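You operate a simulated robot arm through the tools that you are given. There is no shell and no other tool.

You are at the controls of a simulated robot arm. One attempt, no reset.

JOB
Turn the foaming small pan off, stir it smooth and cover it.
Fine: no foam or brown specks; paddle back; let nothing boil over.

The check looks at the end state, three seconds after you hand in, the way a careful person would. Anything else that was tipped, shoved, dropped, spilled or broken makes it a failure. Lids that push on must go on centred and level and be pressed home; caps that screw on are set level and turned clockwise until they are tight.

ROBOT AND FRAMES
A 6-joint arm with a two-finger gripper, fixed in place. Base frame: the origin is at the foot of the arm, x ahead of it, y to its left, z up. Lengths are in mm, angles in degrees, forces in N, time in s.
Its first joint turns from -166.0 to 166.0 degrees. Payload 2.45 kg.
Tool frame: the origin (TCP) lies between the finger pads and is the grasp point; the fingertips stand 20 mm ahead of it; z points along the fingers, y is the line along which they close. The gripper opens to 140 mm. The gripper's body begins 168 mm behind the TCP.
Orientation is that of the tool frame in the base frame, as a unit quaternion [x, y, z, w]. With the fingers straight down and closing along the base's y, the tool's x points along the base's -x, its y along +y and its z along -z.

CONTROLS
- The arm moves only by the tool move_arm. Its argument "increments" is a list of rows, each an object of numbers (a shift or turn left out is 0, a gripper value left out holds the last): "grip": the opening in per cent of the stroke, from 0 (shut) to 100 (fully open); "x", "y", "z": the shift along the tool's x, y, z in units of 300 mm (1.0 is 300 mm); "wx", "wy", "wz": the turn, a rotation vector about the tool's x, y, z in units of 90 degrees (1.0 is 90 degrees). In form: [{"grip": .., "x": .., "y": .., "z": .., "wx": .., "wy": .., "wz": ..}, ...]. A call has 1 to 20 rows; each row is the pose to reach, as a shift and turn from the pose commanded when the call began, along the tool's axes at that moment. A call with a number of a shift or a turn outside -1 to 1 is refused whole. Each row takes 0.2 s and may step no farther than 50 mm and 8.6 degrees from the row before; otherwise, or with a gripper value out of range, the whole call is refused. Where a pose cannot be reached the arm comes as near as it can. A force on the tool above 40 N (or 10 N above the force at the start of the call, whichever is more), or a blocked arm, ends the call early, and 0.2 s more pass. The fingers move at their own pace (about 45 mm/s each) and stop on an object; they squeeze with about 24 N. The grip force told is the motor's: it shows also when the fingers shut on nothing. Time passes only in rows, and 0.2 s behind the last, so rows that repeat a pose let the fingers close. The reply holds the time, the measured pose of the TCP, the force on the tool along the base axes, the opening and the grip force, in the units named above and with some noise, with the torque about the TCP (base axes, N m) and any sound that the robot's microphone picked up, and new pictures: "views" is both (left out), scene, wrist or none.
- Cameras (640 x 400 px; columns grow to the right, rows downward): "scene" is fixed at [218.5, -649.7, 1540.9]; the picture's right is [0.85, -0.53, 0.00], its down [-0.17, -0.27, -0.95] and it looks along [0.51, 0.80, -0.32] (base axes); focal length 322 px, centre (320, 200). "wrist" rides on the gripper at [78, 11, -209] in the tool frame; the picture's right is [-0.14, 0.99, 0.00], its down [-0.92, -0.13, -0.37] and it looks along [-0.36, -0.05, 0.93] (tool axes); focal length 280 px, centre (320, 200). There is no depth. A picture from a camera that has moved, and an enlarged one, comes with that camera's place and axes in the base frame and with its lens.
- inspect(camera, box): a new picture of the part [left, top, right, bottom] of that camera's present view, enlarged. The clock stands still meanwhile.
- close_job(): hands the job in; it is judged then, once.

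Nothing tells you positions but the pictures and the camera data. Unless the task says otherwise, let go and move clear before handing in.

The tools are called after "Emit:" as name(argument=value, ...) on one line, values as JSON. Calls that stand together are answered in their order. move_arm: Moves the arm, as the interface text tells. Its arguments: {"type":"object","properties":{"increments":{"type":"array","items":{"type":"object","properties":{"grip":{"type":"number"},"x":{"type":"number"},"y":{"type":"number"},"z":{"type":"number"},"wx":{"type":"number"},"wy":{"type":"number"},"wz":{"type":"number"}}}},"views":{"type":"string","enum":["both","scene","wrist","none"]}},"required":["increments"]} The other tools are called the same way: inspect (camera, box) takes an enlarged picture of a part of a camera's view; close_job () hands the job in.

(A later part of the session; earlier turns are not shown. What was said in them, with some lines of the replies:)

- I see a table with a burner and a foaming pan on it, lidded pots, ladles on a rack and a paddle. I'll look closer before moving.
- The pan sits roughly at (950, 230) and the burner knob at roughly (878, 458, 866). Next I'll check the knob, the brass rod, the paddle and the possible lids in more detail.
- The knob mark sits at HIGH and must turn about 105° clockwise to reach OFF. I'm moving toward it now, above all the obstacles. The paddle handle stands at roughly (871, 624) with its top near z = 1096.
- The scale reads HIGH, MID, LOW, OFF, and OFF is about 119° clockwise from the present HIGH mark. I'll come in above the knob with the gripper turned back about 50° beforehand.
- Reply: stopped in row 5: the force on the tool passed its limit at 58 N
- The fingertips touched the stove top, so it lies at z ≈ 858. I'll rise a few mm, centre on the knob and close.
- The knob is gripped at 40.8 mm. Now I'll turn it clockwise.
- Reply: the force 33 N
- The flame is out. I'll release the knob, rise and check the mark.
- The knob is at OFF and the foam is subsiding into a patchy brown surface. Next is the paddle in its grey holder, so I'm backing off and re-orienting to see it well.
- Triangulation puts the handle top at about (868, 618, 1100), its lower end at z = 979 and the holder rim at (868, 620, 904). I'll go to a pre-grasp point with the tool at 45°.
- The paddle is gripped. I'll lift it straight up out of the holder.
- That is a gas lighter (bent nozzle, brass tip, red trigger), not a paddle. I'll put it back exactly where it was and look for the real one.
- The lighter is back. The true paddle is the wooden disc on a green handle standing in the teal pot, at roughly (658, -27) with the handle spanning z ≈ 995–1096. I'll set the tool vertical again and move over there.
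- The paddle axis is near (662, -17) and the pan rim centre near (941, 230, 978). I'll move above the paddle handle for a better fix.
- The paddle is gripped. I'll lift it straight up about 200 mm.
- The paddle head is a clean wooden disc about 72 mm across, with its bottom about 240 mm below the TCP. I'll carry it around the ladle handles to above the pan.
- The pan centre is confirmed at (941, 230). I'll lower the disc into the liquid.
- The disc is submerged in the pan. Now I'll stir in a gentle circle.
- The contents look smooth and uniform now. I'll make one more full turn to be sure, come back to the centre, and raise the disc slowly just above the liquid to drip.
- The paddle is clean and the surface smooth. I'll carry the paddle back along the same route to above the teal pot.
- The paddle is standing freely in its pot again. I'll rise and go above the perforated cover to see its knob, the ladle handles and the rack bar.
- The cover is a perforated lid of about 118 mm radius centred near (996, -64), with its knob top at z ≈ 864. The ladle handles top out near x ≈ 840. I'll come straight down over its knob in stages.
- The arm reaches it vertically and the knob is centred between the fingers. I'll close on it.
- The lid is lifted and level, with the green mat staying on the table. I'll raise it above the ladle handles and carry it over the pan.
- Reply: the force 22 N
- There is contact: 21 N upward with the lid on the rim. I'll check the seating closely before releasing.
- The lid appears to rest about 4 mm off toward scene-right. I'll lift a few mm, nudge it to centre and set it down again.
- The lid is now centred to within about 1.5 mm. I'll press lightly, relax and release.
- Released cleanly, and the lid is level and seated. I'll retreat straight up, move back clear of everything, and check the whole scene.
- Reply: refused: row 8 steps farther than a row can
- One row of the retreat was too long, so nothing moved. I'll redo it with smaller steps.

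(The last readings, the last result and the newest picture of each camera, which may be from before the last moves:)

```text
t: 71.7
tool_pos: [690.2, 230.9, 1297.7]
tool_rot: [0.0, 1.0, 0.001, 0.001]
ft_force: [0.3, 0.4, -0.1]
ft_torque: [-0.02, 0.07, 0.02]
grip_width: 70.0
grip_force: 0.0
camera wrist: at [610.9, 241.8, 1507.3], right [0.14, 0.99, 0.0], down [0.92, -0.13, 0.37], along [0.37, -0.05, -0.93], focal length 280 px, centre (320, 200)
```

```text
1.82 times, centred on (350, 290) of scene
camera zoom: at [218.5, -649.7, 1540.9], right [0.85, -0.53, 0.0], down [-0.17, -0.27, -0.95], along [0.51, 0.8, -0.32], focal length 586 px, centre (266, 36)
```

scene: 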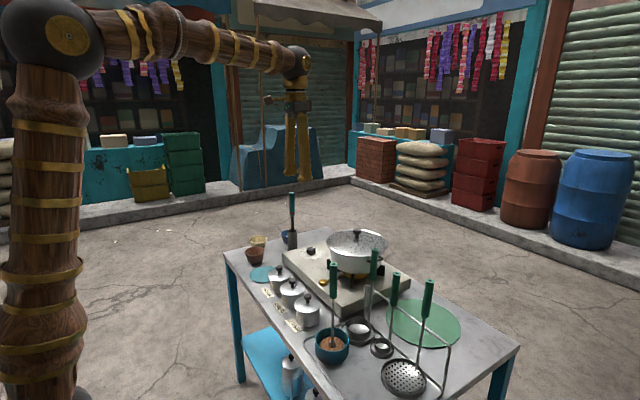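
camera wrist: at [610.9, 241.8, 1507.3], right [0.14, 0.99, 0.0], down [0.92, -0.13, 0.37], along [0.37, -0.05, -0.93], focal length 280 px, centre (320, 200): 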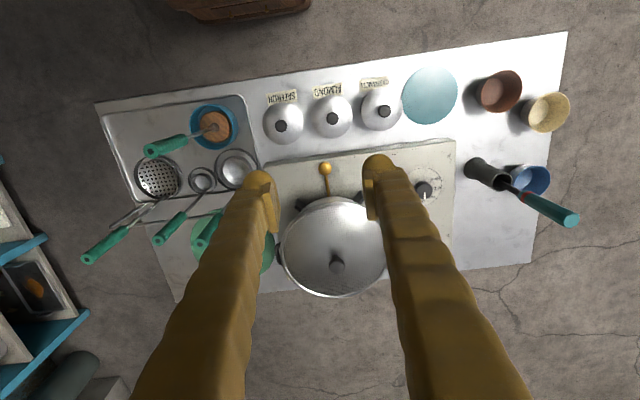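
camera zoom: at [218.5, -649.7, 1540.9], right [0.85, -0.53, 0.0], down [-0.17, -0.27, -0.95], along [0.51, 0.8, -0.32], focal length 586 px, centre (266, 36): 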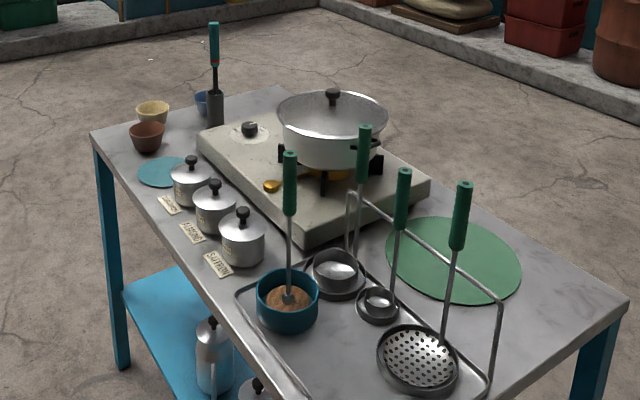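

The burner is off and the contents were stirred smooth. The paddle is back in its pot, the lid sits level and centred, the lighter is back in its holder and nothing else has moved. I'm handing in.

Emit:
close_job()

```text
The job is handed in.
```

The burner is off, the pan is stirred to a smooth, even cream with no foam or brown specks, and the perforated lid is on it. The job is handed in; the result of the check has not come back.

- **Burner:** the knob went from HIGH to OFF and the flame is out. I saw nothing boil over.
- **Paddle:** it came out of the pan clean and stands in its teal pot again.
- **Lid:** it sits level on the rim, centred to within about 1.5 mm by the scene camera. I pressed it lightly before letting go.
- **Wrong tool first:** I picked up the teal-handled gas lighter, taking it for the paddle, and put it back in its holder where it had been.
- **Stove contact:** the fingertips touched the stove top while I was reaching for the knob, at about 58 N. Nothing moved.

The pictures after I backed off show everything else in place.
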